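You operate a simulated robot arm through the tools that you are given. There is no shell and no other tool. Be economical: measure what you need, move in short steps, check, and stop when the job is done.

The job below is to be done with a simulated robot arm. You get a single attempt, and the scene is never put back.

TASK
Test the blue cord reel, then wind it back in.
Fine: its plug goes into the socket block and comes out by hand with its own block switch off; watch the reel's lamp light; wind by the knob; leave the other switches and the other reel.

The check looks at the end state, three seconds after you hand in, the way a careful person would. Anything else that was tipped, shoved, dropped, spilled or broken makes it a failure.

THE ROBOT
A 6-joint arm with a two-finger parallel gripper, fixed in place. Base frame: the origin is at the foot of the arm, x ahead of it, y to its left, z up. Readings come in mm, degrees, newtons and seconds.
With the tool pointing down near the work surface it reaches from about 360 to 820 mm from the base axis. Its first joint turns from -166.0 to 166.0 degrees. Payload 3.91 kg.
The TCP is the grasp point between the finger pads, 30 mm short of the fingertips. In the tool frame z runs along the fingers and y along their closing line. The gripper opens to 110 mm. The fingers are 20 mm wide and 10 mm thick; the gripper's body (48 by 112 mm) begins 55 mm behind the TCP.
Orientation is told as [roll, pitch, yaw] about the base's x, y, z axes, in that order, counted from this pose: with the fingers straight down and closing along the base's y, the tool's x points along the base's -x, its y along +y and its z along -z.

THE INTERFACE
- The arm moves only by the tool arm_command. Its argument "targets" is a list of rows, each a list of 3 entries, a list of its own where there are three numbers: the closure in counts, from 0 (fully open) to 255 (shut), then the shift along the tool's x, y, z in mm, then the turn, a rotation vector about the tool's x, y, z in degrees. In form: [[claw, [dx, dy, dz], [rx, ry, rz]], ...]. A call has 1 to 8 rows; each row shifts and turns the commanded pose from where the row before left it, along the tool's axes as they then stand. Rows are played at 5 a second. More than 50 mm and 8.6 degrees between two rows, or a gripper value outside its range, and nothing of the call is played. A pose out of reach is approached as far as the arm can. The call stops where the force on the tool passes 40 N (or 10 N more than at its start, if that is more) or the arm is blocked; 0.2 s more then pass. Each finger travels about 45 mm/s and halts on what it meets, pressing with about 27 N; the grip force reading is that of the motor and also rises with nothing between the fingers. The clock runs only during rows and for 0.2 s after the last one: add rows that do not move to give the fingers time. It gives the time, the measured TCP pose, the force on the tool (base axes), the opening and the grip force at its end, in the units of the frame above (readings bear some noise).
- Cameras (640 x 400 px; columns grow to the right, rows downward): "scene" is fixed at [401.3, -648.1, 1438.1]; the picture's right is [0.49, 0.87, 0.00], its down [0.65, -0.36, -0.67] and it looks along [-0.58, 0.33, -0.74] (base axes); focal length 214 px, centre (320, 200). "wrist" rides on the gripper at [77, 7, -114] in the tool frame; the picture's right is [-0.09, 1.00, 0.00], its down [-0.80, -0.07, -0.59] and it looks along [-0.59, -0.05, 0.80] (tool axes); focal length 270 px, centre (320, 200). There is no depth. A picture from a camera that has moved, and an enlarged one, comes with that camera's place and axes in the base frame and with its lens.
- capture(camera): a new picture of that camera. It takes no simulated time.
- lift_body(by): slides the trunk up (or, below 0, down) by that many mm; the arm rides with it, the base frame stays. It gives what a move gives, with no picture.
- inspect(camera, box): a new picture of the part [left, top, right, bottom] of that camera's present view, enlarged. It takes no simulated time.
- sign_off(): hands the job in; it is judged then, once.

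Go step by step. Nothing tells you positions but the pictures and the camera data: compare them with the known pose of the tool, close in by small moves and look again before you grip or let go. The budget is 120 turns and 68 pictures, counting those below and the enlarged ones. Unless the task says otherwise, let go and move clear before handing in, and close with one line.

The tools are called after ">>>" as a command line: name --argument value ..., lists and objects as JSON in quotes. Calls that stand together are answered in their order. arm_command: Moves the arm, as the interface text tells. Its arguments: {"type":"object","properties":{"targets":{"type":"array","items":{"type":"array"}}},"required":["targets"]} The other tools are called the same way: lift_body (by) slides the trunk up or down; capture (camera) takes a picture; inspect (camera, box) takes an enlarged picture of a part of a camera's view; sign_off () hands the job in.

At the start:

```text
time_s: 0.0
ee_pos: [143.8, -493.0, 1248.1]
tcp_rot: [0.0, 0.0, 0.0]
ft_force: [0.3, -0.3, -0.4]
gripper_width: 109.9
finger_force: 0.2
trunk travel left (down, up): [-575.0, 35.0]
```

scene: 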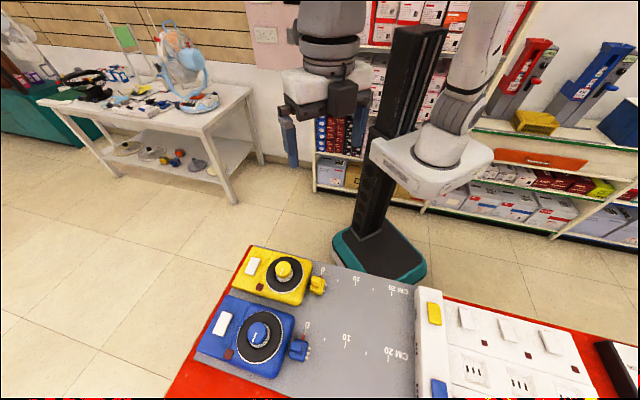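
wrist: 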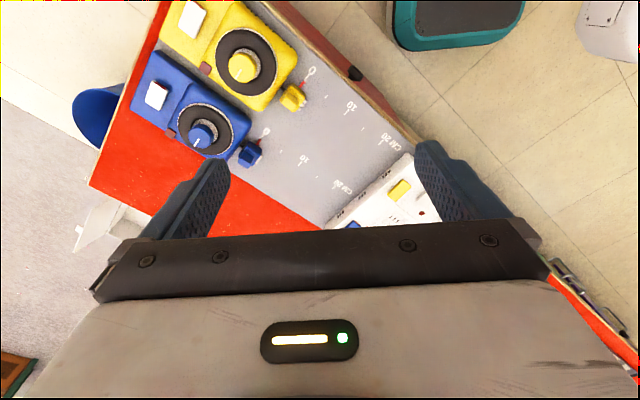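

I see two reels (yellow and blue) on a table with a white socket block to the right. First I'll look closer at the reel, plug, and socket block.

>>> inspect --camera "scene" --box '[180, 230, 420, 400]'

>>> inspect --camera "scene" --box '[400, 260, 640, 400]'

>>> inspect --camera "wrist" --box '[80, 0, 450, 240]'

```text
2.35 times, centred on (300, 315) of scene
camera zoom: at [401.3, -648.1, 1438.1], right [0.49, 0.87, 0.0], down [0.65, -0.36, -0.67], along [-0.58, 0.33, -0.74], focal length 505 px, centre (367, -71)
```

zoom: 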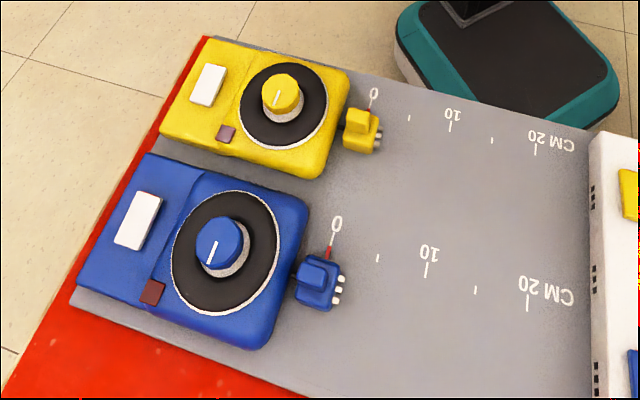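

```text
2.67 times, centred on (520, 330) of scene
camera zoom: at [401.3, -648.1, 1438.1], right [0.49, 0.87, 0.0], down [0.65, -0.36, -0.67], along [-0.58, 0.33, -0.74], focal length 572 px, centre (-213, -147)
```

zoom: 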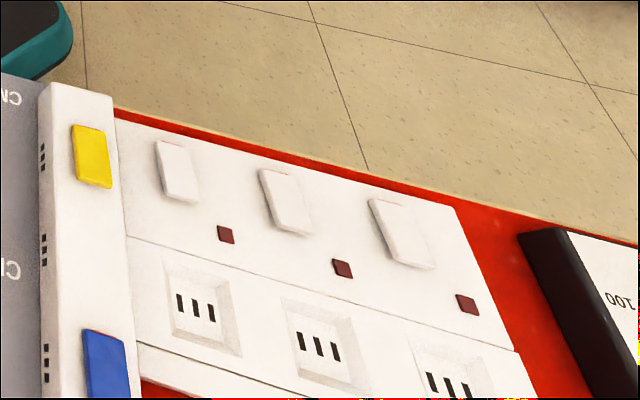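

```text
1.67 times, centred on (265, 120) of wrist
camera zoom: at [65.3, -486.4, 1361.4], right [0.09, 1.0, 0.0], down [0.8, -0.07, 0.59], along [0.59, -0.05, -0.8], focal length 450 px, centre (412, 333)
```

zoom: 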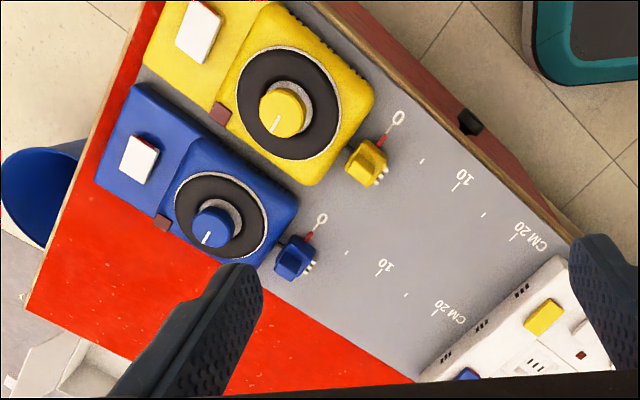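

The blue plug at about (317,-651) has its own lane, running at 45° in +x+y to the third side slot at about (498,-470), next to the blue block switch. I'll move to a viewing pose aligned with that lane.

>>> arm_command --targets '[[0, [-39.3, -11.2, 28], [0, 0, 0]], [0, [-39.3, -11.2, 28], [0, 0, 0]], [0, [-39.3, -11.2, 28], [0, 0, 0]], [0, [-39.3, -11.2, 28], [0, 0, 0]], [0, [-39.3, -11.2, 28], [0, 0, 0]], [0, [-39.3, -11.2, 28], [0, 0, 0]], [0, [0, 0, 0], [0, 0, -7.5]], [0, [0, 0, 0], [0, 0, -7.5]]]'

>>> arm_command --targets '[[0, [0, 0, 0], [0, 0, -7.5]], [0, [0, 0, 0], [0, 0, -7.5]], [0, [0, 0, 0], [0, 0, -7.5]], [0, [0, 0, 0], [0, 0, -7.5]], [0, [0, 0, 0], [0, 0, 0]]]'

>>> capture --camera "wrist"

```text
time_s: 1.8
ee_pos: [379.2, -560.1, 1081.4]
tcp_rot: [-0.1, 0.0, 15.0]
ft_force: [0.4, -0.4, -0.3]
gripper_width: 109.8
finger_force: 0.0
trunk travel left (down, up): [-575.0, 35.0]
```

```text
time_s: 3.0
ee_pos: [380.2, -558.8, 1081.7]
tcp_rot: [0.0, 0.1, 45.1]
ft_force: [0.3, 0.3, 0.2]
gripper_width: 109.9
finger_force: 0.1
trunk travel left (down, up): [-575.0, 35.0]
```

```text
62 pictures are left
camera wrist: at [318.9, -609.9, 1193.5], right [-0.64, 0.77, 0.0], down [0.62, 0.52, 0.59], along [0.46, 0.38, -0.8], focal length 270 px, centre (320, 200)
```

wrist: 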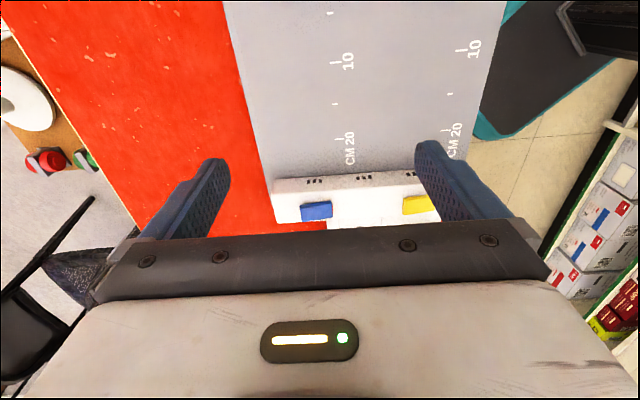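

The slots and the blue and yellow switches on the block strip are in view. I'll zoom in on the details.

>>> inspect --camera "wrist" --box '[250, 140, 450, 240]'

>>> inspect --camera "scene" --box '[400, 280, 500, 400]'

>>> inspect --camera "scene" --box '[190, 290, 330, 390]'

```text
3.20 times, centred on (350, 190) of wrist
camera zoom: at [318.9, -609.9, 1193.5], right [-0.64, 0.77, 0.0], down [0.62, 0.52, 0.59], along [0.46, 0.38, -0.8], focal length 865 px, centre (224, 232)
```

zoom: 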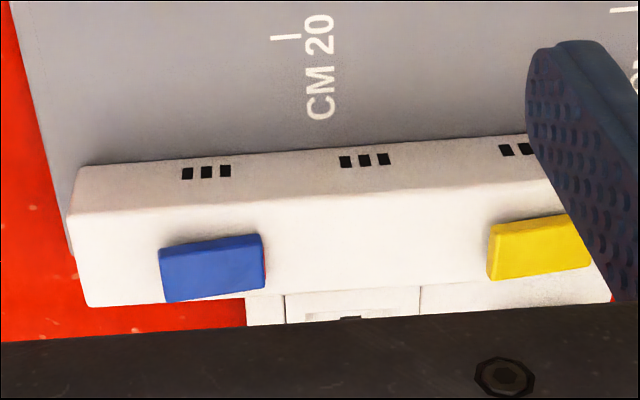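

```text
3.33 times, centred on (450, 340) of scene
camera zoom: at [401.3, -648.1, 1438.1], right [0.49, 0.87, 0.0], down [0.65, -0.36, -0.67], along [-0.58, 0.33, -0.74], focal length 715 px, centre (-113, -267)
```

zoom: 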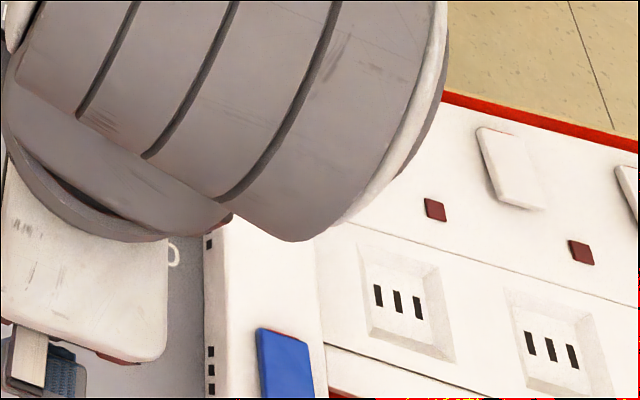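

```text
4.00 times, centred on (260, 340) of scene
camera zoom: at [401.3, -648.1, 1438.1], right [0.49, 0.87, 0.0], down [0.65, -0.36, -0.67], along [-0.58, 0.33, -0.74], focal length 858 px, centre (560, -360)
```

zoom: 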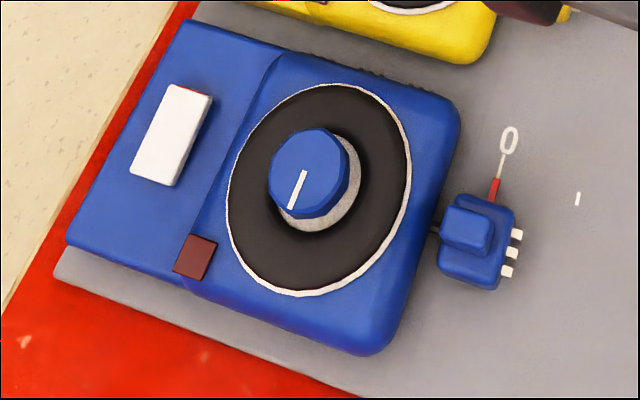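

The blue switch is a rocker on the strip, and the plug has a raised tab on top. I'll hover above the plug to measure it.

>>> arm_command --targets '[[0, [36, -6.4, 27.3], [0, 0, 0]], [0, [36, -6.4, 27.3], [0, 0, 0]], [0, [36, -6.4, 27.3], [0, 0, 0]], [0, [0, 0, 0], [0, 0, 0]]]'

>>> capture --camera "wrist"

>>> inspect --camera "scene" --box '[380, 260, 580, 400]'

```text
time_s: 4.0
ee_pos: [318.2, -649.7, 999.6]
tcp_rot: [0.0, 0.0, 45.0]
ft_force: [-0.3, -0.3, -0.2]
gripper_width: 110.2
finger_force: 0.0
trunk travel left (down, up): [-575.0, 35.0]
```

```text
58 pictures are left
camera wrist: at [256.6, -699.5, 1111.8], right [-0.64, 0.77, 0.0], down [0.62, 0.52, 0.59], along [0.46, 0.38, -0.8], focal length 270 px, centre (320, 200)
```

wrist: 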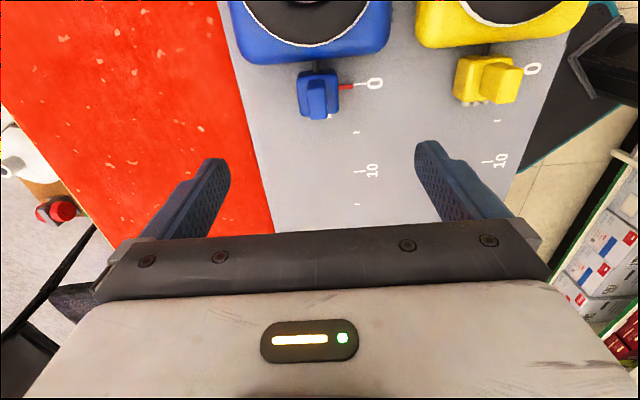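

```text
2.86 times, centred on (480, 330) of scene
camera zoom: at [401.3, -648.1, 1438.1], right [0.49, 0.87, 0.0], down [0.65, -0.36, -0.67], along [-0.58, 0.33, -0.74], focal length 613 px, centre (-137, -171)
```

zoom: 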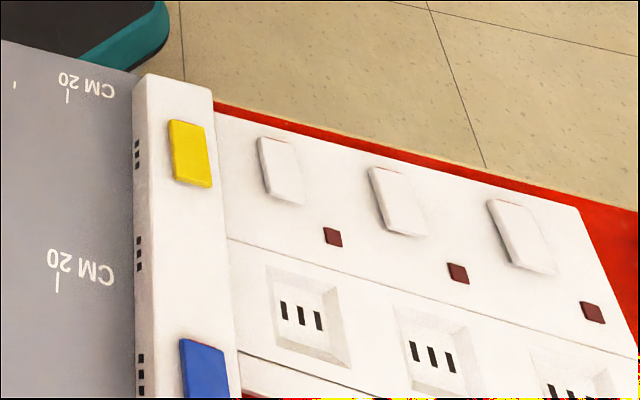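

The plug sits at the zero mark and the lane is at 45.0°. I'll zoom in for the plug geometry.

>>> inspect --camera "wrist" --box '[270, 40, 400, 130]'

```text
4.44 times, centred on (335, 85) of wrist
camera zoom: at [256.6, -699.5, 1111.8], right [-0.64, 0.77, 0.0], down [0.62, 0.52, 0.59], along [0.46, 0.38, -0.8], focal length 1201 px, centre (253, 711)
```

zoom: 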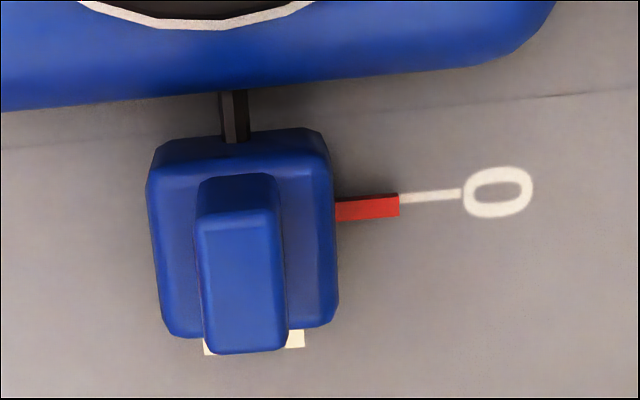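

The tab top is at about (313,-654,871), 16 mm wide, and the body top is at about z 852. I'll descend partway and re-measure.

>>> arm_command --targets '[[60, [4, 0, 35], [0, 0, 0]], [80, [3.3, 0.5, 35], [0, 0, 0]], [80, [0, 0, 0], [0, 0, 0]], [80, [0, 0, 0], [0, 0, 0]]]'

>>> capture --camera "wrist"

```text
time_s: 5.0
ee_pos: [313.0, -653.5, 929.7]
tcp_rot: [-0.1, 0.1, 45.0]
ft_force: [-0.6, 1.1, 0.6]
gripper_width: 75.4
finger_force: 0.1
trunk travel left (down, up): [-575.0, 35.0]
```

```text
55 pictures are left
camera wrist: at [251.6, -703.4, 1041.7], right [-0.64, 0.77, 0.0], down [0.62, 0.52, 0.59], along [0.46, 0.38, -0.8], focal length 270 px, centre (320, 200)
```

wrist: 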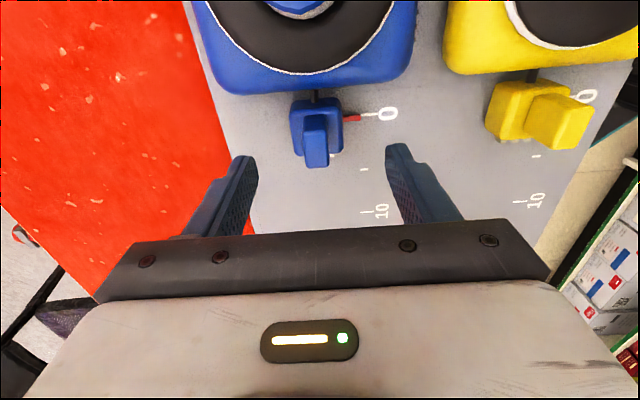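

The tab is centred, about 2 mm off to the left. I'll correct that and go down to z≈888.

>>> arm_command --targets '[[120, [0, -2, 25], [0, 0, 0]], [150, [0, 0, 17], [0, 0, 0]], [150, [0, 0, 0], [0, 0, 0]], [150, [0, 0, 0], [0, 0, 0]]]'

>>> inspect --camera "wrist" --box '[220, 80, 420, 220]'

>>> inspect --camera "scene" --box '[230, 290, 370, 390]'

```text
time_s: 6.0
ee_pos: [313.4, -655.0, 885.5]
tcp_rot: [-0.1, 0.1, 45.0]
ft_force: [-0.2, -0.5, 0.3]
gripper_width: 45.1
finger_force: 0.1
trunk travel left (down, up): [-575.0, 35.0]
```

```text
2.86 times, centred on (320, 150) of wrist
camera zoom: at [252.6, -704.9, 999.5], right [-0.64, 0.77, 0.0], down [0.62, 0.52, 0.59], along [0.46, 0.38, -0.8], focal length 772 px, centre (320, 343)
```

zoom: 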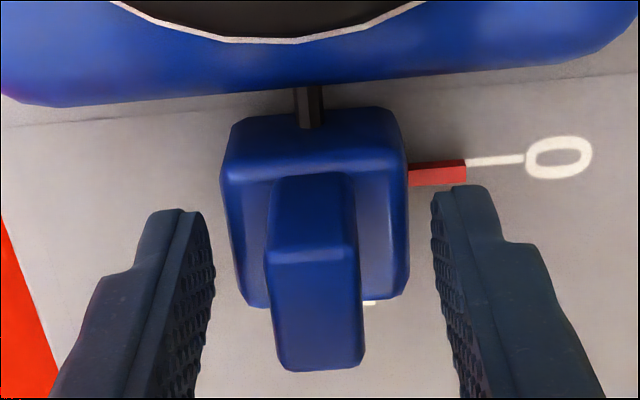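

```text
4.00 times, centred on (300, 340) of scene
camera zoom: at [401.3, -648.1, 1438.1], right [0.49, 0.87, 0.0], down [0.65, -0.36, -0.67], along [-0.58, 0.33, -0.74], focal length 858 px, centre (400, -360)
```

zoom: 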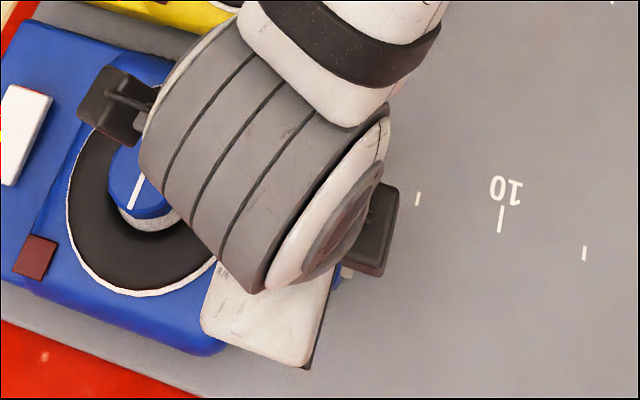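

Fingers straddle the tab well. I'll nudge 1 mm left and close.

>>> arm_command --targets '[[150, [0, -1.2, 1], [0, 0, 0]], [200, [0, 0, 0], [0, 0, 0]], [255, [0, 0, 0], [0, 0, 0]], [255, [0, 0, 0], [0, 0, 0]], [255, [0, 0, 0], [0, 0, 0]], [255, [0, 0, 0], [0, 0, 0]]]'

>>> inspect --camera "wrist" --box '[220, 80, 420, 220]'

```text
time_s: 7.4
ee_pos: [313.1, -655.9, 885.8]
tcp_rot: [0.0, 0.0, 45.0]
ft_force: [-6.2, 7.4, -4.2]
gripper_width: 37.4
finger_force: 45.4
trunk travel left (down, up): [-575.0, 35.0]
```

```text
2.86 times, centred on (320, 150) of wrist
camera zoom: at [252.6, -705.8, 998.2], right [-0.64, 0.77, 0.0], down [0.62, 0.52, 0.59], along [0.46, 0.38, -0.8], focal length 772 px, centre (320, 343)
```

zoom: 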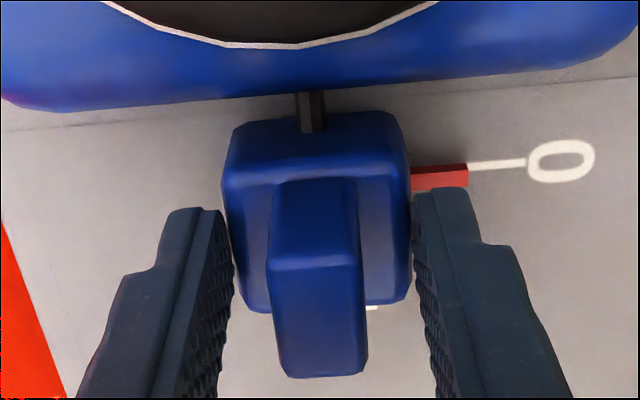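

The fingers took the plug body (37.4 mm wide) with a slight lateral offset. I'll loosen, centre by about 1 mm, go 6 mm deeper and grip again.

>>> arm_command --targets '[[150, [0, 0, 0], [0, 0, 0]], [150, [0, 0.8, 0], [0, 0, 0]], [150, [0, 0, 3], [0, 0, 0]], [150, [0, 0, 3], [0, 0, 0]], [255, [0, 0, 0], [0, 0, 0]], [255, [0, 0, 0], [0, 0, 0]], [255, [0, 0, 0], [0, 0, 0]]]'

```text
time_s: 9.0
ee_pos: [312.8, -656.8, 879.7]
tcp_rot: [0.0, 0.0, 45.0]
ft_force: [-2.1, 3.9, -0.9]
gripper_width: 37.2
finger_force: 45.2
trunk travel left (down, up): [-575.0, 35.0]
```

The grip is good. I'll draw the plug out a little along the lane and watch the force.

>>> arm_command --targets '[[255, [-4, 0, 0], [0, 0, 0]], [255, [-8, 0, 0], [0, 0, 0]], [255, [-8, 0, 0], [0, 0, 0]], [255, [-10, 0, 0], [0, 0, 0]]]'

>>> capture --camera "wrist"

```text
time_s: 10.0
ee_pos: [333.3, -635.8, 879.6]
tcp_rot: [0.0, 0.1, 44.9]
ft_force: [-0.9, 2.2, 0.5]
gripper_width: 37.4
finger_force: 45.5
trunk travel left (down, up): [-575.0, 35.0]
```

```text
51 pictures are left
camera wrist: at [273.2, -684.7, 992.8], right [-0.64, 0.77, 0.0], down [0.62, 0.52, 0.59], along [0.46, 0.38, -0.8], focal length 270 px, centre (320, 200)
```

wrist: 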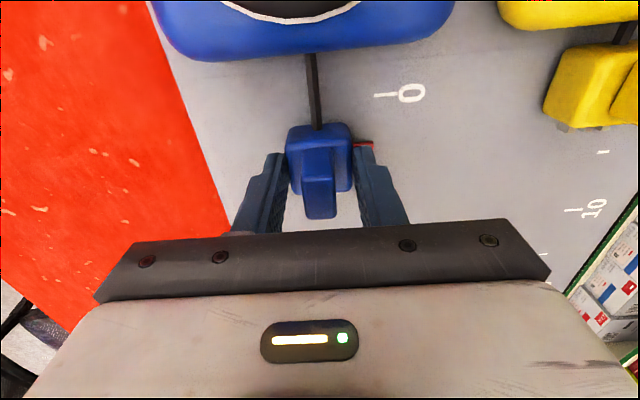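

The plug slides freely with its cord. I'll carry it to just short of the socket.

>>> arm_command --targets '[[255, [-10, 0, 0], [0, 0, 0]], [255, [-20, 0, 0], [0, 0, 0]], [255, [-20, 0, 0], [0, 0, 0]], [255, [-20, 0, 0], [0, 0, 0]], [255, [-20, 0, 0], [0, 0, 0]], [255, [-20, 0, 0], [0, 0, 0]], [255, [-20, 0, 0], [0, 0, 0]], [255, [-15, 0, 0], [0, 0, 0]]]'

>>> arm_command --targets '[[255, [-15, 0, 0], [0, 0, 0]], [255, [-10, 0, 0], [0, 0, 0]], [255, [-7, 0, 0], [0, 0, 0]], [255, [0, 0, 0], [0, 0, 0]]]'

>>> capture --camera "wrist"

>>> capture --camera "scene"

```text
time_s: 11.8
ee_pos: [435.8, -530.7, 879.6]
tcp_rot: [-0.1, 0.0, 45.0]
ft_force: [-0.3, 1.5, 3.7]
gripper_width: 37.5
finger_force: 44.8
trunk travel left (down, up): [-575.0, 35.0]
```

```text
time_s: 12.8
ee_pos: [459.3, -510.1, 880.7]
tcp_rot: [-0.1, 0.0, 45.0]
ft_force: [-1.7, 2.1, 1.6]
gripper_width: 37.4
finger_force: 44.9
trunk travel left (down, up): [-575.0, 35.0]
```

```text
50 pictures are left
camera wrist: at [398.8, -559.3, 992.7], right [-0.64, 0.77, 0.0], down [0.62, 0.52, 0.59], along [0.46, 0.38, -0.8], focal length 270 px, centre (320, 200)
```

wrist: 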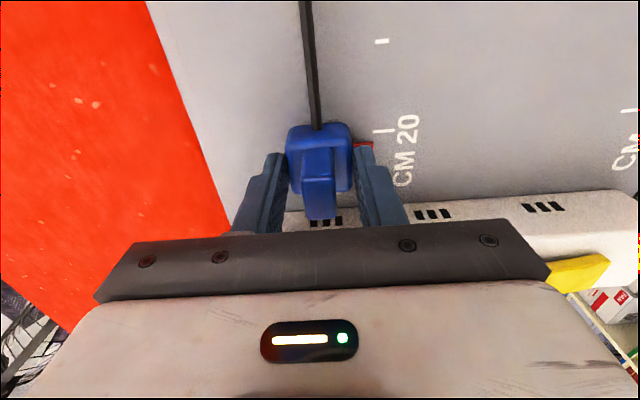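

```text
49 pictures are left
```

scene: 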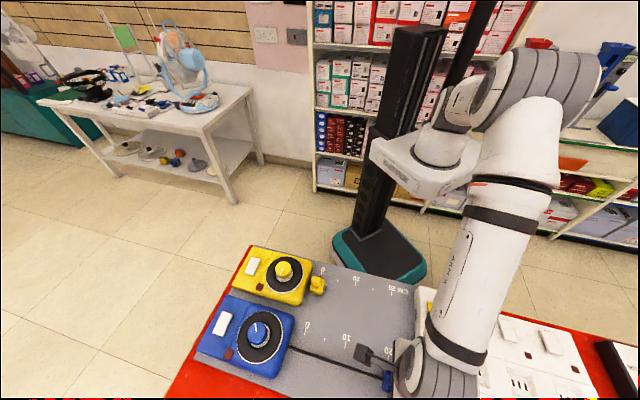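

I'll check the prong and slot alignment up close.

>>> inspect --camera "wrist" --box '[260, 120, 460, 240]'

>>> inspect --camera "scene" --box '[330, 320, 430, 400]'

```text
3.20 times, centred on (360, 180) of wrist
camera zoom: at [398.8, -559.3, 992.7], right [-0.64, 0.77, 0.0], down [0.62, 0.52, 0.59], along [0.46, 0.38, -0.8], focal length 865 px, centre (192, 264)
```

zoom: 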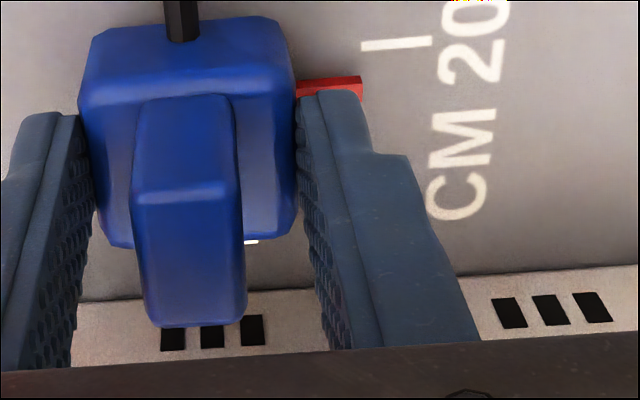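

```text
5.00 times, centred on (380, 360) of scene
camera zoom: at [401.3, -648.1, 1438.1], right [0.49, 0.87, 0.0], down [0.65, -0.36, -0.67], along [-0.58, 0.33, -0.74], focal length 1072 px, centre (20, -600)
```

zoom: 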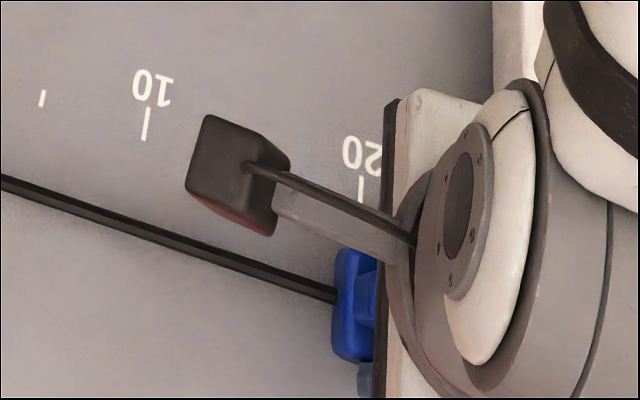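

Prongs and slots are aligned to within about 1 mm, with a gap of about 20 mm. I'll advance gently.

>>> arm_command --targets '[[255, [-7, 0, 0], [0, 0, 0]], [255, [-5, 0, 0], [0, 0, 0]], [255, [-3, 0, 0], [0, 0, 0]], [255, [0, 0, 0], [0, 0, 0]]]'

>>> inspect --camera "wrist" --box '[260, 120, 460, 240]'

```text
time_s: 13.8
ee_pos: [468.8, -499.0, 879.3]
tcp_rot: [-0.1, 0.0, 45.2]
ft_force: [-1.7, 2.0, 4.2]
gripper_width: 37.2
finger_force: 44.9
trunk travel left (down, up): [-575.0, 35.0]
```

```text
3.20 times, centred on (360, 180) of wrist
camera zoom: at [408.9, -548.9, 992.7], right [-0.64, 0.77, 0.0], down [0.62, 0.52, 0.59], along [0.46, 0.38, -0.8], focal length 865 px, centre (192, 264)
```

zoom: 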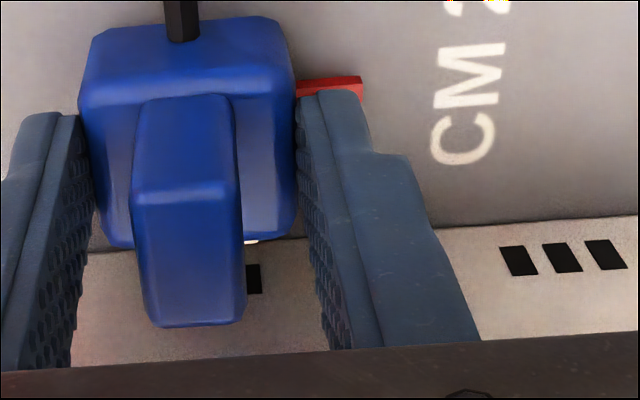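

About 8 mm remain, so I'll push in with 2 mm steps.

>>> arm_command --targets '[[255, [-2, 0, 0], [0, 0, 0]], [255, [-2, 0, 0], [0, 0, 0]], [255, [-2, 0, 0], [0, 0, 0]], [255, [-2, 0, 0], [0, 0, 0]], [255, [-2, 0, 0], [0, 0, 0]], [255, [-2, 0, 0], [0, 0, 0]]]'

>>> inspect --camera "wrist" --box '[260, 120, 460, 240]'

```text
time_s: 15.2
ee_pos: [477.9, -491.4, 879.9]
tcp_rot: [-0.1, 0.0, 45.0]
ft_force: [-2.0, 3.2, 0.5]
gripper_width: 37.2
finger_force: 44.7
trunk travel left (down, up): [-575.0, 35.0]
```

```text
3.20 times, centred on (360, 180) of wrist
camera zoom: at [417.9, -540.3, 992.7], right [-0.64, 0.77, 0.0], down [0.62, 0.52, 0.59], along [0.46, 0.38, -0.8], focal length 865 px, centre (192, 264)
```

zoom: 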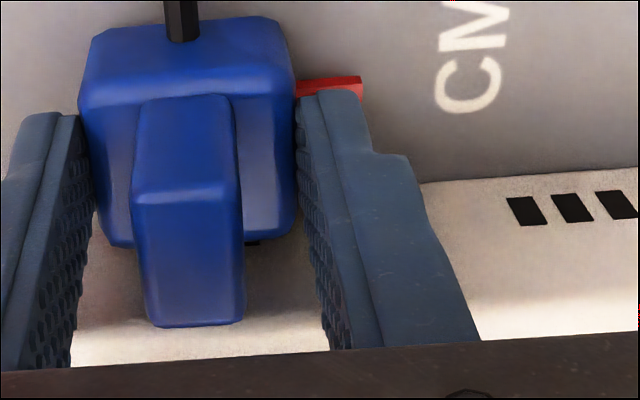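

Prongs are entering the slots (the gap is almost closed). I'll keep pushing until it seats.

>>> arm_command --targets '[[255, [-2, 0, 0], [0, 0, 0]], [255, [-2, 0, 0], [0, 0, 0]], [255, [-2, 0, 0], [0, 0, 0]], [255, [-2, 0, 0], [0, 0, 0]], [255, [-1, 0, 0], [0, 0, 0]], [255, [-1, 0, 0], [0, 0, 0]]]'

>>> inspect --camera "wrist" --box '[260, 120, 460, 240]'

```text
time_s: 16.6
ee_pos: [482.5, -486.0, 879.9]
tcp_rot: [0.0, 0.1, 45.0]
ft_force: [-18.7, -13.8, 0.6]
gripper_width: 37.6
finger_force: 44.8
trunk travel left (down, up): [-575.0, 35.0]
```

```text
3.20 times, centred on (360, 180) of wrist
camera zoom: at [422.0, -535.9, 992.7], right [-0.64, 0.77, 0.0], down [0.62, 0.52, 0.59], along [0.46, 0.38, -0.8], focal length 865 px, centre (192, 264)
```

zoom: 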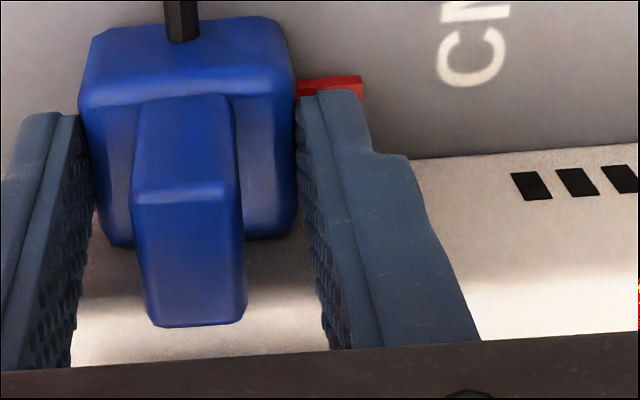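

Resistance of 23 N and nearly flush. I'll press a little further to see whether it's seated.

>>> arm_command --targets '[[255, [-1, 0, 0], [0, 0, 0]], [255, [-1, 0, 0], [0, 0, 0]], [255, [-1, 0, 0], [0, 0, 0]]]'

>>> inspect --camera "scene" --box '[330, 320, 430, 400]'

>>> inspect --camera "wrist" --box '[260, 120, 460, 240]'

```text
time_s: 17.4
ee_pos: [483.1, -484.5, 880.1]
tcp_rot: [0.0, -0.2, 44.9]
ft_force: [-28.1, -22.2, 1.1]
gripper_width: 37.2
finger_force: 45.2
trunk travel left (down, up): [-575.0, 35.0]
```

```text
5.00 times, centred on (380, 360) of scene
camera zoom: at [401.3, -648.1, 1438.1], right [0.49, 0.87, 0.0], down [0.65, -0.36, -0.67], along [-0.58, 0.33, -0.74], focal length 1072 px, centre (20, -600)
```

zoom: 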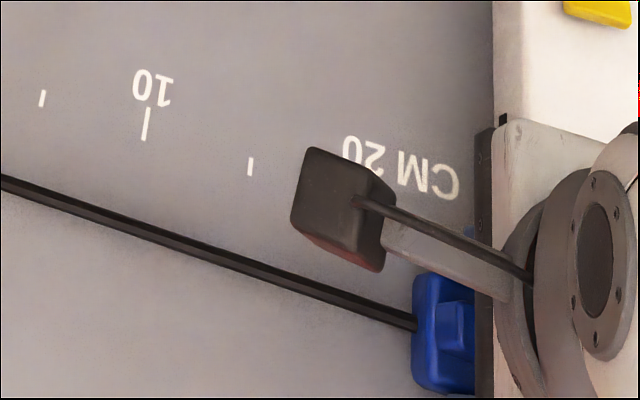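

```text
3.20 times, centred on (360, 180) of wrist
camera zoom: at [422.9, -534.9, 992.5], right [-0.64, 0.77, 0.0], down [0.62, 0.51, 0.6], along [0.46, 0.38, -0.8], focal length 865 px, centre (192, 264)
```

zoom: 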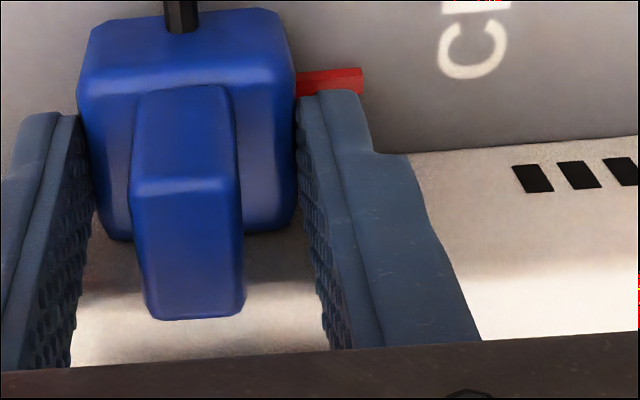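

The plug is seated; it now slips slightly in the grip under 36 N. I'll relax the push, release, and rise.

>>> arm_command --targets '[[255, [2.5, 0, 0], [0, 0, 0]], [255, [2, 0, 0], [0, 0, 0]], [130, [0, 0, 0], [0, 0, 0]], [130, [0, 0, 0], [0, 0, 0]], [130, [0, 0, -25], [0, 0, 0]], [130, [0, 0, -40], [0, 0, 0]], [130, [0, 0, -40], [0, 0, 0]]]'

>>> capture --camera "wrist"

```text
time_s: 19.0
ee_pos: [483.3, -485.3, 985.7]
tcp_rot: [0.0, 0.0, 45.0]
ft_force: [0.3, -0.3, 0.4]
gripper_width: 54.0
finger_force: 0.1
trunk travel left (down, up): [-575.0, 35.0]
```

```text
41 pictures are left
camera wrist: at [423.2, -534.6, 1098.2], right [-0.64, 0.77, 0.0], down [0.62, 0.52, 0.59], along [0.46, 0.38, -0.8], focal length 270 px, centre (320, 200)
```

wrist: 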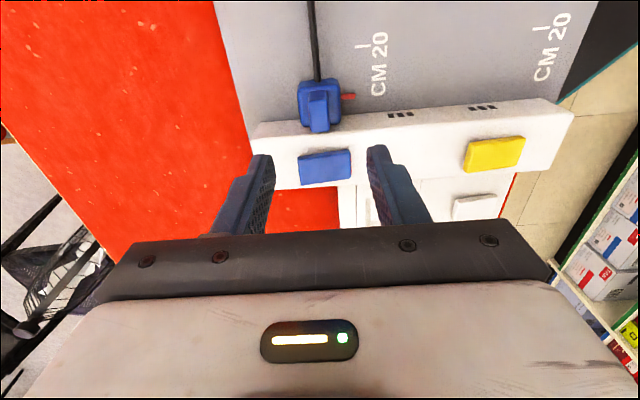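

Plug is in. I'll look at the switch's tilt and the reel's lamp.

>>> inspect --camera "wrist" --box '[270, 70, 390, 200]'

>>> inspect --camera "scene" --box '[190, 290, 330, 390]'

```text
3.08 times, centred on (330, 135) of wrist
camera zoom: at [423.2, -534.6, 1098.2], right [-0.64, 0.77, 0.0], down [0.62, 0.52, 0.59], along [0.46, 0.38, -0.8], focal length 832 px, centre (289, 400)
```

zoom: 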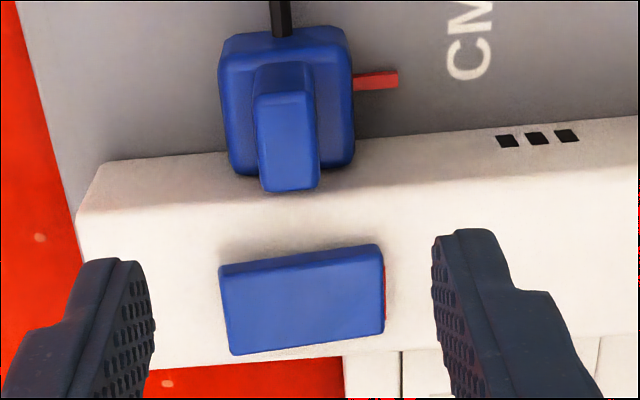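

```text
4.00 times, centred on (260, 340) of scene
camera zoom: at [401.3, -648.1, 1438.1], right [0.49, 0.87, 0.0], down [0.65, -0.36, -0.67], along [-0.58, 0.33, -0.74], focal length 858 px, centre (560, -360)
```

zoom: 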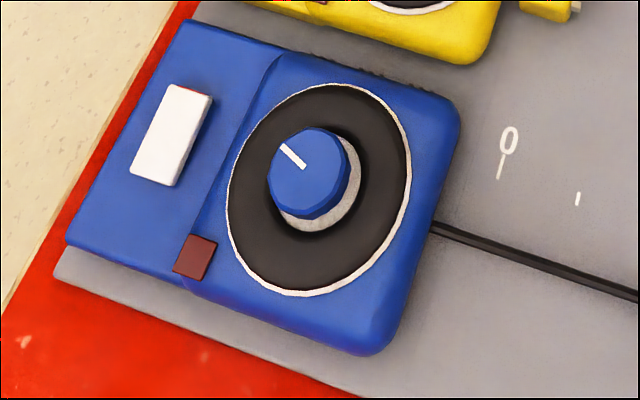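

Lamp is dark with the plug in, so the switch is off. Its raised (red-edged) end is toward the middle, at about (500,-442,886). I'll close the fingers and move above it.

>>> arm_command --targets '[[255, [-22, 9, 0], [0, 0, 0]], [255, [-21.4, 8, 0], [0, 0, 0]], [255, [0, 0, 25], [0, 0, 0]], [255, [0, 0, 25], [0, 0, 0]], [255, [0, 0, 0], [0, 0, 0]]]'

>>> capture --camera "wrist"

```text
time_s: 20.2
ee_pos: [505.1, -440.7, 935.6]
tcp_rot: [0.0, 0.0, 44.9]
ft_force: [-0.1, -0.2, 0.2]
gripper_width: 0.1
finger_force: 27.7
trunk travel left (down, up): [-575.0, 35.0]
```

```text
38 pictures are left
camera wrist: at [443.3, -491.4, 1047.9], right [-0.64, 0.77, 0.0], down [0.62, 0.52, 0.59], along [0.46, 0.38, -0.8], focal length 270 px, centre (320, 200)
```

wrist: 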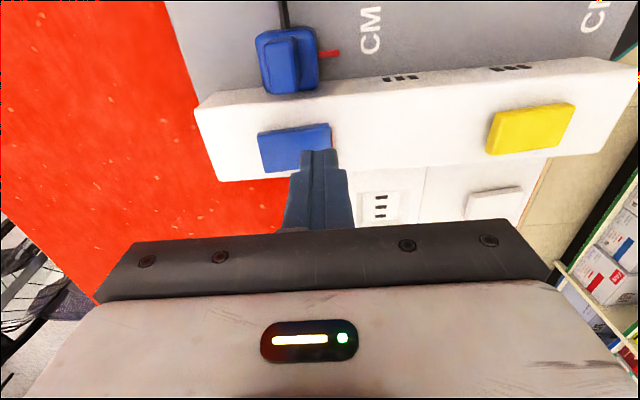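

The finger tip is over the red end. I'll back off 3 mm toward the switch's midline and press down in small steps.

>>> arm_command --targets '[[255, [3, 0, 8], [0, 0, 0]], [255, [0, 0, 4], [0, 0, 0]], [255, [0, 0, 3], [0, 0, 0]], [255, [0, 0, 3], [0, 0, 0]], [255, [0, 0, 2], [0, 0, 0]], [255, [0, 0, 2], [0, 0, 0]]]'

```text
time_s: 21.6
ee_pos: [500.5, -444.8, 916.5]
tcp_rot: [-0.3, 0.0, 45.0]
ft_force: [0.6, 1.6, 25.5]
gripper_width: 0.0
finger_force: 27.1
trunk travel left (down, up): [-575.0, 35.0]
```

Contact at 25 N. I'll look at the lamp and switch.

>>> inspect --camera "scene" --box '[190, 290, 330, 390]'

>>> inspect --camera "wrist" --box '[240, 100, 360, 200]'

```text
4.00 times, centred on (260, 340) of scene
camera zoom: at [401.3, -648.1, 1438.1], right [0.49, 0.87, 0.0], down [0.65, -0.36, -0.67], along [-0.58, 0.33, -0.74], focal length 858 px, centre (560, -360)
```

zoom: 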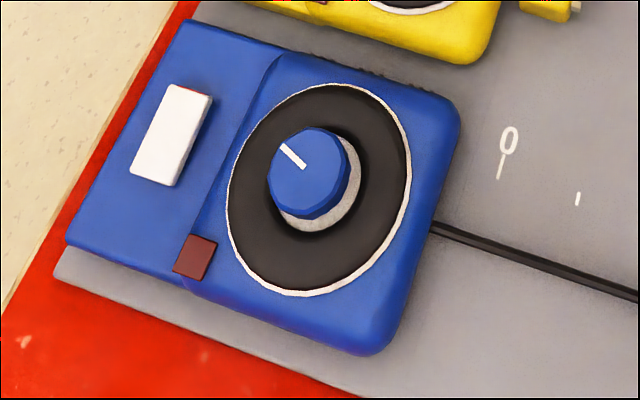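

```text
4.00 times, centred on (300, 150) of wrist
camera zoom: at [440.5, -493.3, 1029.5], right [-0.64, 0.77, -0.01], down [0.61, 0.52, 0.59], along [0.46, 0.38, -0.8], focal length 1081 px, centre (400, 400)
```

zoom: 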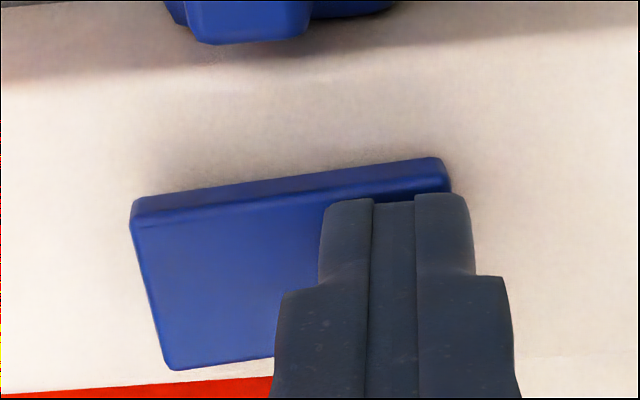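

Lamp still dark; I'll press a bit more.

>>> arm_command --targets '[[255, [0, 0, 1.5], [0, 0, 0]], [255, [0, 0, 1.5], [0, 0, 0]], [255, [0, 0, 0], [0, 0, 0]]]'

>>> arm_command --targets '[[255, [0, 0, -6], [0, 0, 0]], [255, [0, 0, -20], [0, 0, 0]], [255, [0, 0, -20], [0, 0, 0]], [255, [0, 0, 0], [0, 0, 0]]]'

>>> inspect --camera "wrist" --box '[220, 40, 380, 180]'

>>> inspect --camera "scene" --box '[190, 290, 330, 390]'

```text
time_s: 22.1
ee_pos: [501.3, -443.4, 917.0]
tcp_rot: [-0.5, 0.0, 45.1]
ft_force: [-7.4, 9.6, 17.1]
gripper_width: 0.0
finger_force: 26.5
trunk travel left (down, up): [-575.0, 35.0]
stopped in row 2: the force on the tool passed its limit (the readings are from after the stop); the commanded pose is now the measured one
```

```text
time_s: 23.1
ee_pos: [502.2, -444.6, 958.6]
tcp_rot: [-0.4, 0.0, 45.0]
ft_force: [0.6, 0.6, -0.4]
gripper_width: 0.0
finger_force: 26.9
trunk travel left (down, up): [-575.0, 35.0]
```

```text
2.86 times, centred on (300, 110) of wrist
camera zoom: at [441.4, -494.5, 1072.2], right [-0.64, 0.77, -0.01], down [0.61, 0.52, 0.59], along [0.46, 0.38, -0.8], focal length 772 px, centre (377, 457)
```

zoom: 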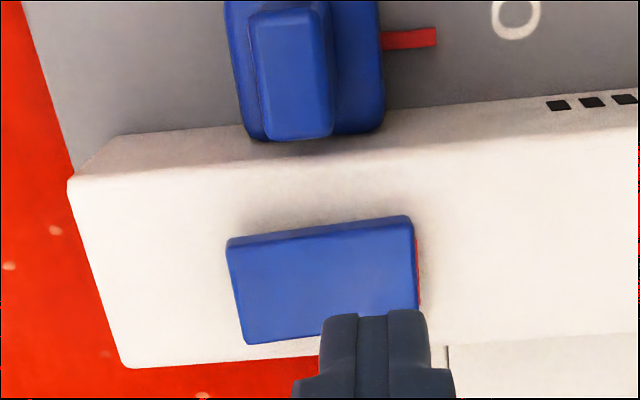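

```text
4.00 times, centred on (260, 340) of scene
camera zoom: at [401.3, -648.1, 1438.1], right [0.49, 0.87, 0.0], down [0.65, -0.36, -0.67], along [-0.58, 0.33, -0.74], focal length 858 px, centre (560, -360)
```

zoom: 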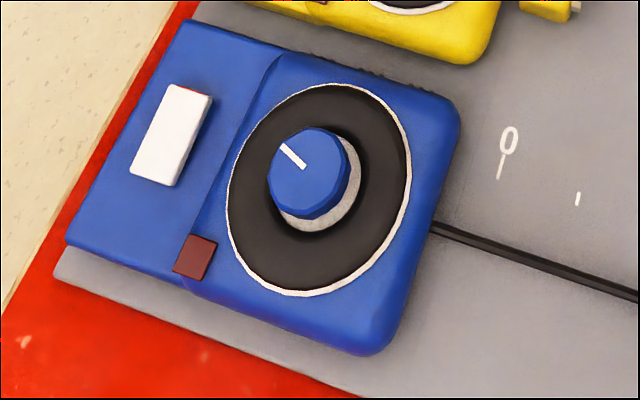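

The lamp is unchanged and the sideways reaction suggests this end may already be the low one. I'll compare the tilt with the untouched yellow switch.

>>> arm_command --targets '[[255, [30, 0, -20], [0, 0, 0]], [255, [30, 0, 0], [0, 0, 0]], [255, [0, 0, 0], [0, 0, 0]]]'

>>> inspect --camera "wrist" --box '[240, 120, 520, 240]'

```text
time_s: 23.9
ee_pos: [460.2, -487.6, 980.5]
tcp_rot: [-0.4, 0.0, 45.1]
ft_force: [-0.3, 0.5, -0.3]
gripper_width: 0.2
finger_force: 26.6
trunk travel left (down, up): [-575.0, 35.0]
```

```text
2.29 times, centred on (380, 180) of wrist
camera zoom: at [399.0, -537.3, 1093.0], right [-0.64, 0.77, -0.01], down [0.61, 0.52, 0.59], along [0.46, 0.38, -0.8], focal length 618 px, centre (183, 246)
```

zoom: 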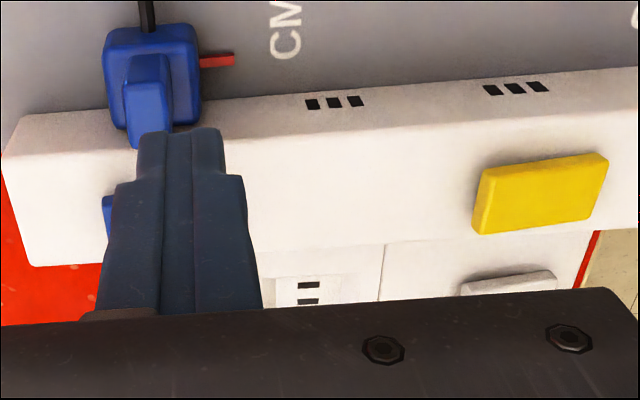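

Both switches have the low end toward +y (left to right in the view), so I was pressing the already-low end. The raised end is the outer one, so I'll go there.

>>> arm_command --targets '[[255, [-30, -14, 0], [0, 0, 0]], [255, [-31.4, -14.7, 0], [0, 0, 0]], [255, [0, 0, 25], [0, 0, 0]], [255, [0, 0, 15], [0, 0, 0]], [255, [0, 0, 0], [0, 0, 0]]]'

>>> inspect --camera "wrist" --box '[240, 80, 440, 220]'

```text
time_s: 25.1
ee_pos: [523.9, -464.6, 938.2]
tcp_rot: [-0.4, 0.0, 44.9]
ft_force: [-0.1, 0.6, 0.4]
gripper_width: 0.1
finger_force: 27.3
trunk travel left (down, up): [-575.0, 35.0]
```

```text
2.86 times, centred on (340, 150) of wrist
camera zoom: at [463.0, -514.5, 1051.4], right [-0.64, 0.77, -0.01], down [0.61, 0.52, 0.59], along [0.46, 0.38, -0.8], focal length 772 px, centre (263, 343)
```

zoom: 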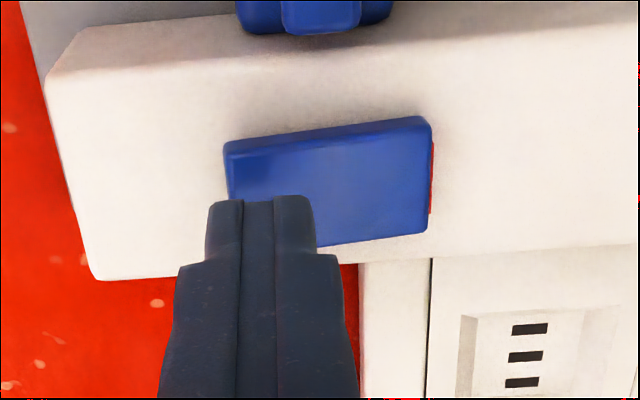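

Finger tip is aligned with the raised outer end. Pressing down gently.

>>> arm_command --targets '[[255, [0, 0, 8], [0, 0, 0]], [255, [0, 0, 4], [0, 0, 0]], [255, [0, 0, 2], [0, 0, 0]], [255, [0, 0, 2], [0, 0, 0]], [255, [0, 0, 2], [0, 0, 0]], [255, [0, 0, 2], [0, 0, 0]]]'

>>> inspect --camera "scene" --box '[190, 290, 330, 390]'

```text
time_s: 26.5
ee_pos: [523.0, -466.0, 919.0]
tcp_rot: [-0.5, 0.0, 45.1]
ft_force: [0.6, -0.9, 2.2]
gripper_width: 0.0
finger_force: 27.1
trunk travel left (down, up): [-575.0, 35.0]
```

```text
4.00 times, centred on (260, 340) of scene
camera zoom: at [401.3, -648.1, 1438.1], right [0.49, 0.87, 0.0], down [0.65, -0.36, -0.67], along [-0.58, 0.33, -0.74], focal length 858 px, centre (560, -360)
```

zoom: 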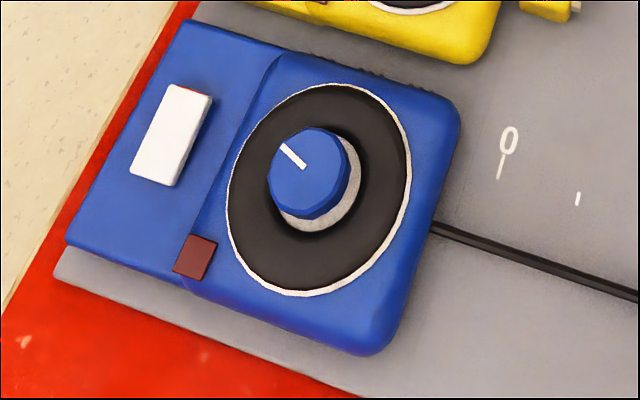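

Contact is just beginning (2 N). Pressing on.

>>> arm_command --targets '[[255, [0, 0, 2], [0, 0, 0]], [255, [0, 0, 2], [0, 0, 0]], [255, [0, 0, 2], [0, 0, 0]], [255, [0, 0, 0], [0, 0, 0]]]'

>>> inspect --camera "scene" --box '[190, 290, 330, 390]'

```text
time_s: 27.5
ee_pos: [524.0, -465.4, 916.9]
tcp_rot: [-0.7, -0.1, 45.2]
ft_force: [0.6, -0.1, 20.6]
gripper_width: 0.1
finger_force: 27.5
trunk travel left (down, up): [-575.0, 35.0]
```

```text
4.00 times, centred on (260, 340) of scene
camera zoom: at [401.3, -648.1, 1438.1], right [0.49, 0.87, 0.0], down [0.65, -0.36, -0.67], along [-0.58, 0.33, -0.74], focal length 858 px, centre (560, -360)
```

zoom: 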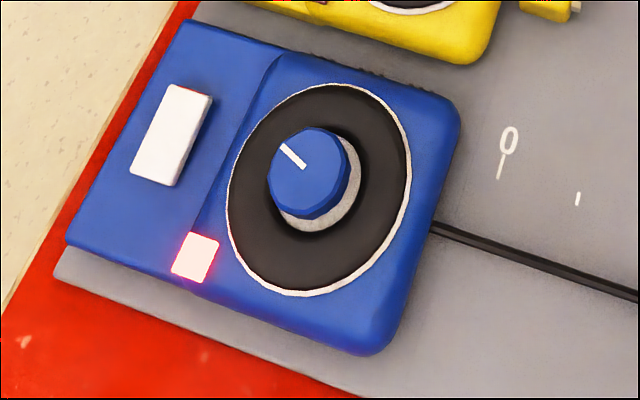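

The lamp is lit: the test is good. Rising and moving to the other end of the rocker to switch it off.

>>> arm_command --targets '[[255, [0, 0, -5], [0, 0, 0]], [255, [0, 0, -15], [0, 0, 0]], [255, [0, 16, 0], [0, 0, 0]], [255, [0, 16, 0], [0, 0, 0]], [255, [0, 0, 0], [0, 0, 0]]]'

>>> inspect --camera "scene" --box '[190, 290, 330, 390]'

>>> inspect --camera "wrist" --box '[220, 80, 420, 220]'

```text
time_s: 28.7
ee_pos: [501.9, -441.4, 933.3]
tcp_rot: [-0.4, 0.0, 44.9]
ft_force: [-0.1, 0.4, 0.7]
gripper_width: 0.0
finger_force: 27.2
trunk travel left (down, up): [-575.0, 35.0]
```

```text
4.00 times, centred on (260, 340) of scene
camera zoom: at [401.3, -648.1, 1438.1], right [0.49, 0.87, 0.0], down [0.65, -0.36, -0.67], along [-0.58, 0.33, -0.74], focal length 858 px, centre (560, -360)
```

zoom: 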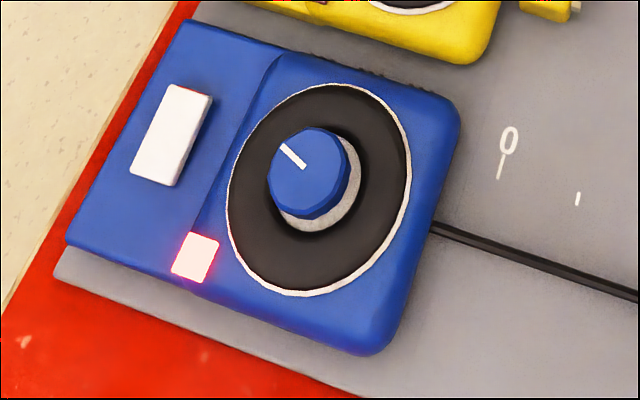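

```text
2.86 times, centred on (320, 150) of wrist
camera zoom: at [440.1, -491.3, 1046.7], right [-0.64, 0.77, -0.01], down [0.61, 0.52, 0.59], along [0.46, 0.38, -0.8], focal length 772 px, centre (320, 343)
```

zoom: 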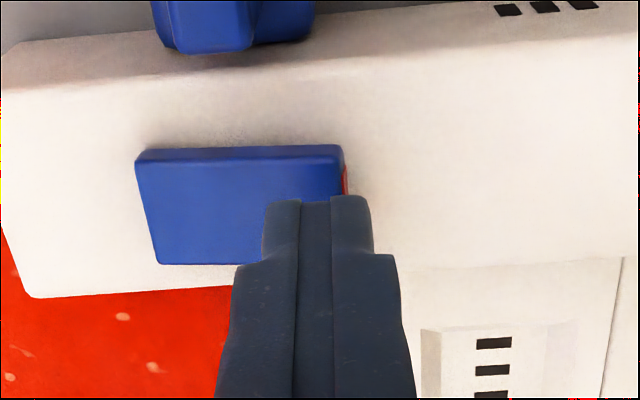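

The lamp stays lit and the rocker has flipped. Now I'll press the +y end to switch off.

>>> arm_command --targets '[[255, [0, -1.5, 8], [0, 0, 0]], [255, [0, 0, 3], [0, 0, 0]], [255, [0, 0, 2], [0, 0, 0]], [255, [0, 0, 2], [0, 0, 0]], [255, [0, 0, 2], [0, 0, 0]], [255, [0, 0, 2], [0, 0, 0]], [255, [0, 0, 0], [0, 0, 0]]]'

>>> inspect --camera "scene" --box '[190, 290, 330, 390]'

```text
time_s: 30.3
ee_pos: [502.3, -442.9, 917.1]
tcp_rot: [-0.6, 0.0, 45.1]
ft_force: [-0.4, 0.8, 12.8]
gripper_width: 0.0
finger_force: 27.4
trunk travel left (down, up): [-575.0, 35.0]
```

```text
4.00 times, centred on (260, 340) of scene
camera zoom: at [401.3, -648.1, 1438.1], right [0.49, 0.87, 0.0], down [0.65, -0.36, -0.67], along [-0.58, 0.33, -0.74], focal length 858 px, centre (560, -360)
```

zoom: 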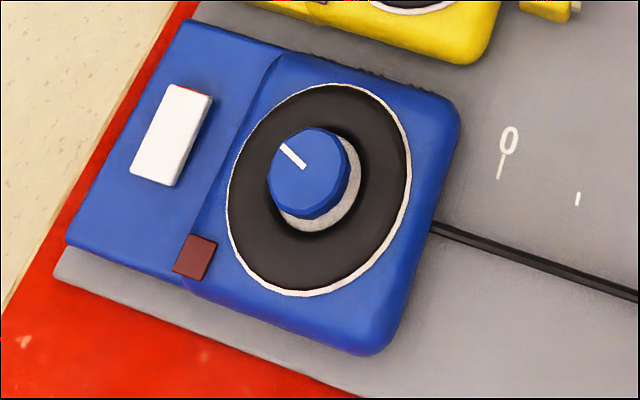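

Lamp off. Rising and going back over the plug to pull it out.

>>> arm_command --targets '[[255, [0, 0, -10], [0, 0, 0]], [255, [0, 0, -45], [0, 0, 0]], [120, [22, -8, 0], [0, 0, 0]], [120, [21.4, -8.5, 0], [0, 0, 0]], [120, [0, 0, 30], [0, 0, 0]], [120, [0, 0, 20], [0, 0, 0]], [120, [0, 0, 0], [0, 0, 0]]]'

>>> inspect --camera "wrist" --box '[220, 80, 420, 220]'

```text
time_s: 31.9
ee_pos: [482.9, -487.1, 919.6]
tcp_rot: [-0.5, 0.1, 45.0]
ft_force: [-0.4, 0.3, 0.9]
gripper_width: 58.2
finger_force: 0.0
trunk travel left (down, up): [-575.0, 35.0]
```

```text
2.86 times, centred on (320, 150) of wrist
camera zoom: at [422.1, -535.8, 1033.0], right [-0.64, 0.77, -0.01], down [0.61, 0.52, 0.6], along [0.46, 0.38, -0.8], focal length 772 px, centre (320, 343)
```

zoom: 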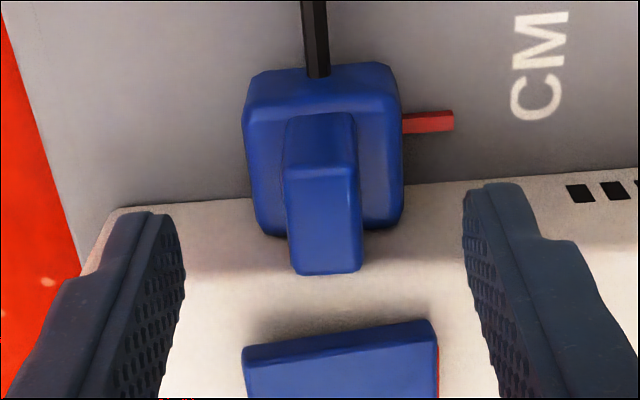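

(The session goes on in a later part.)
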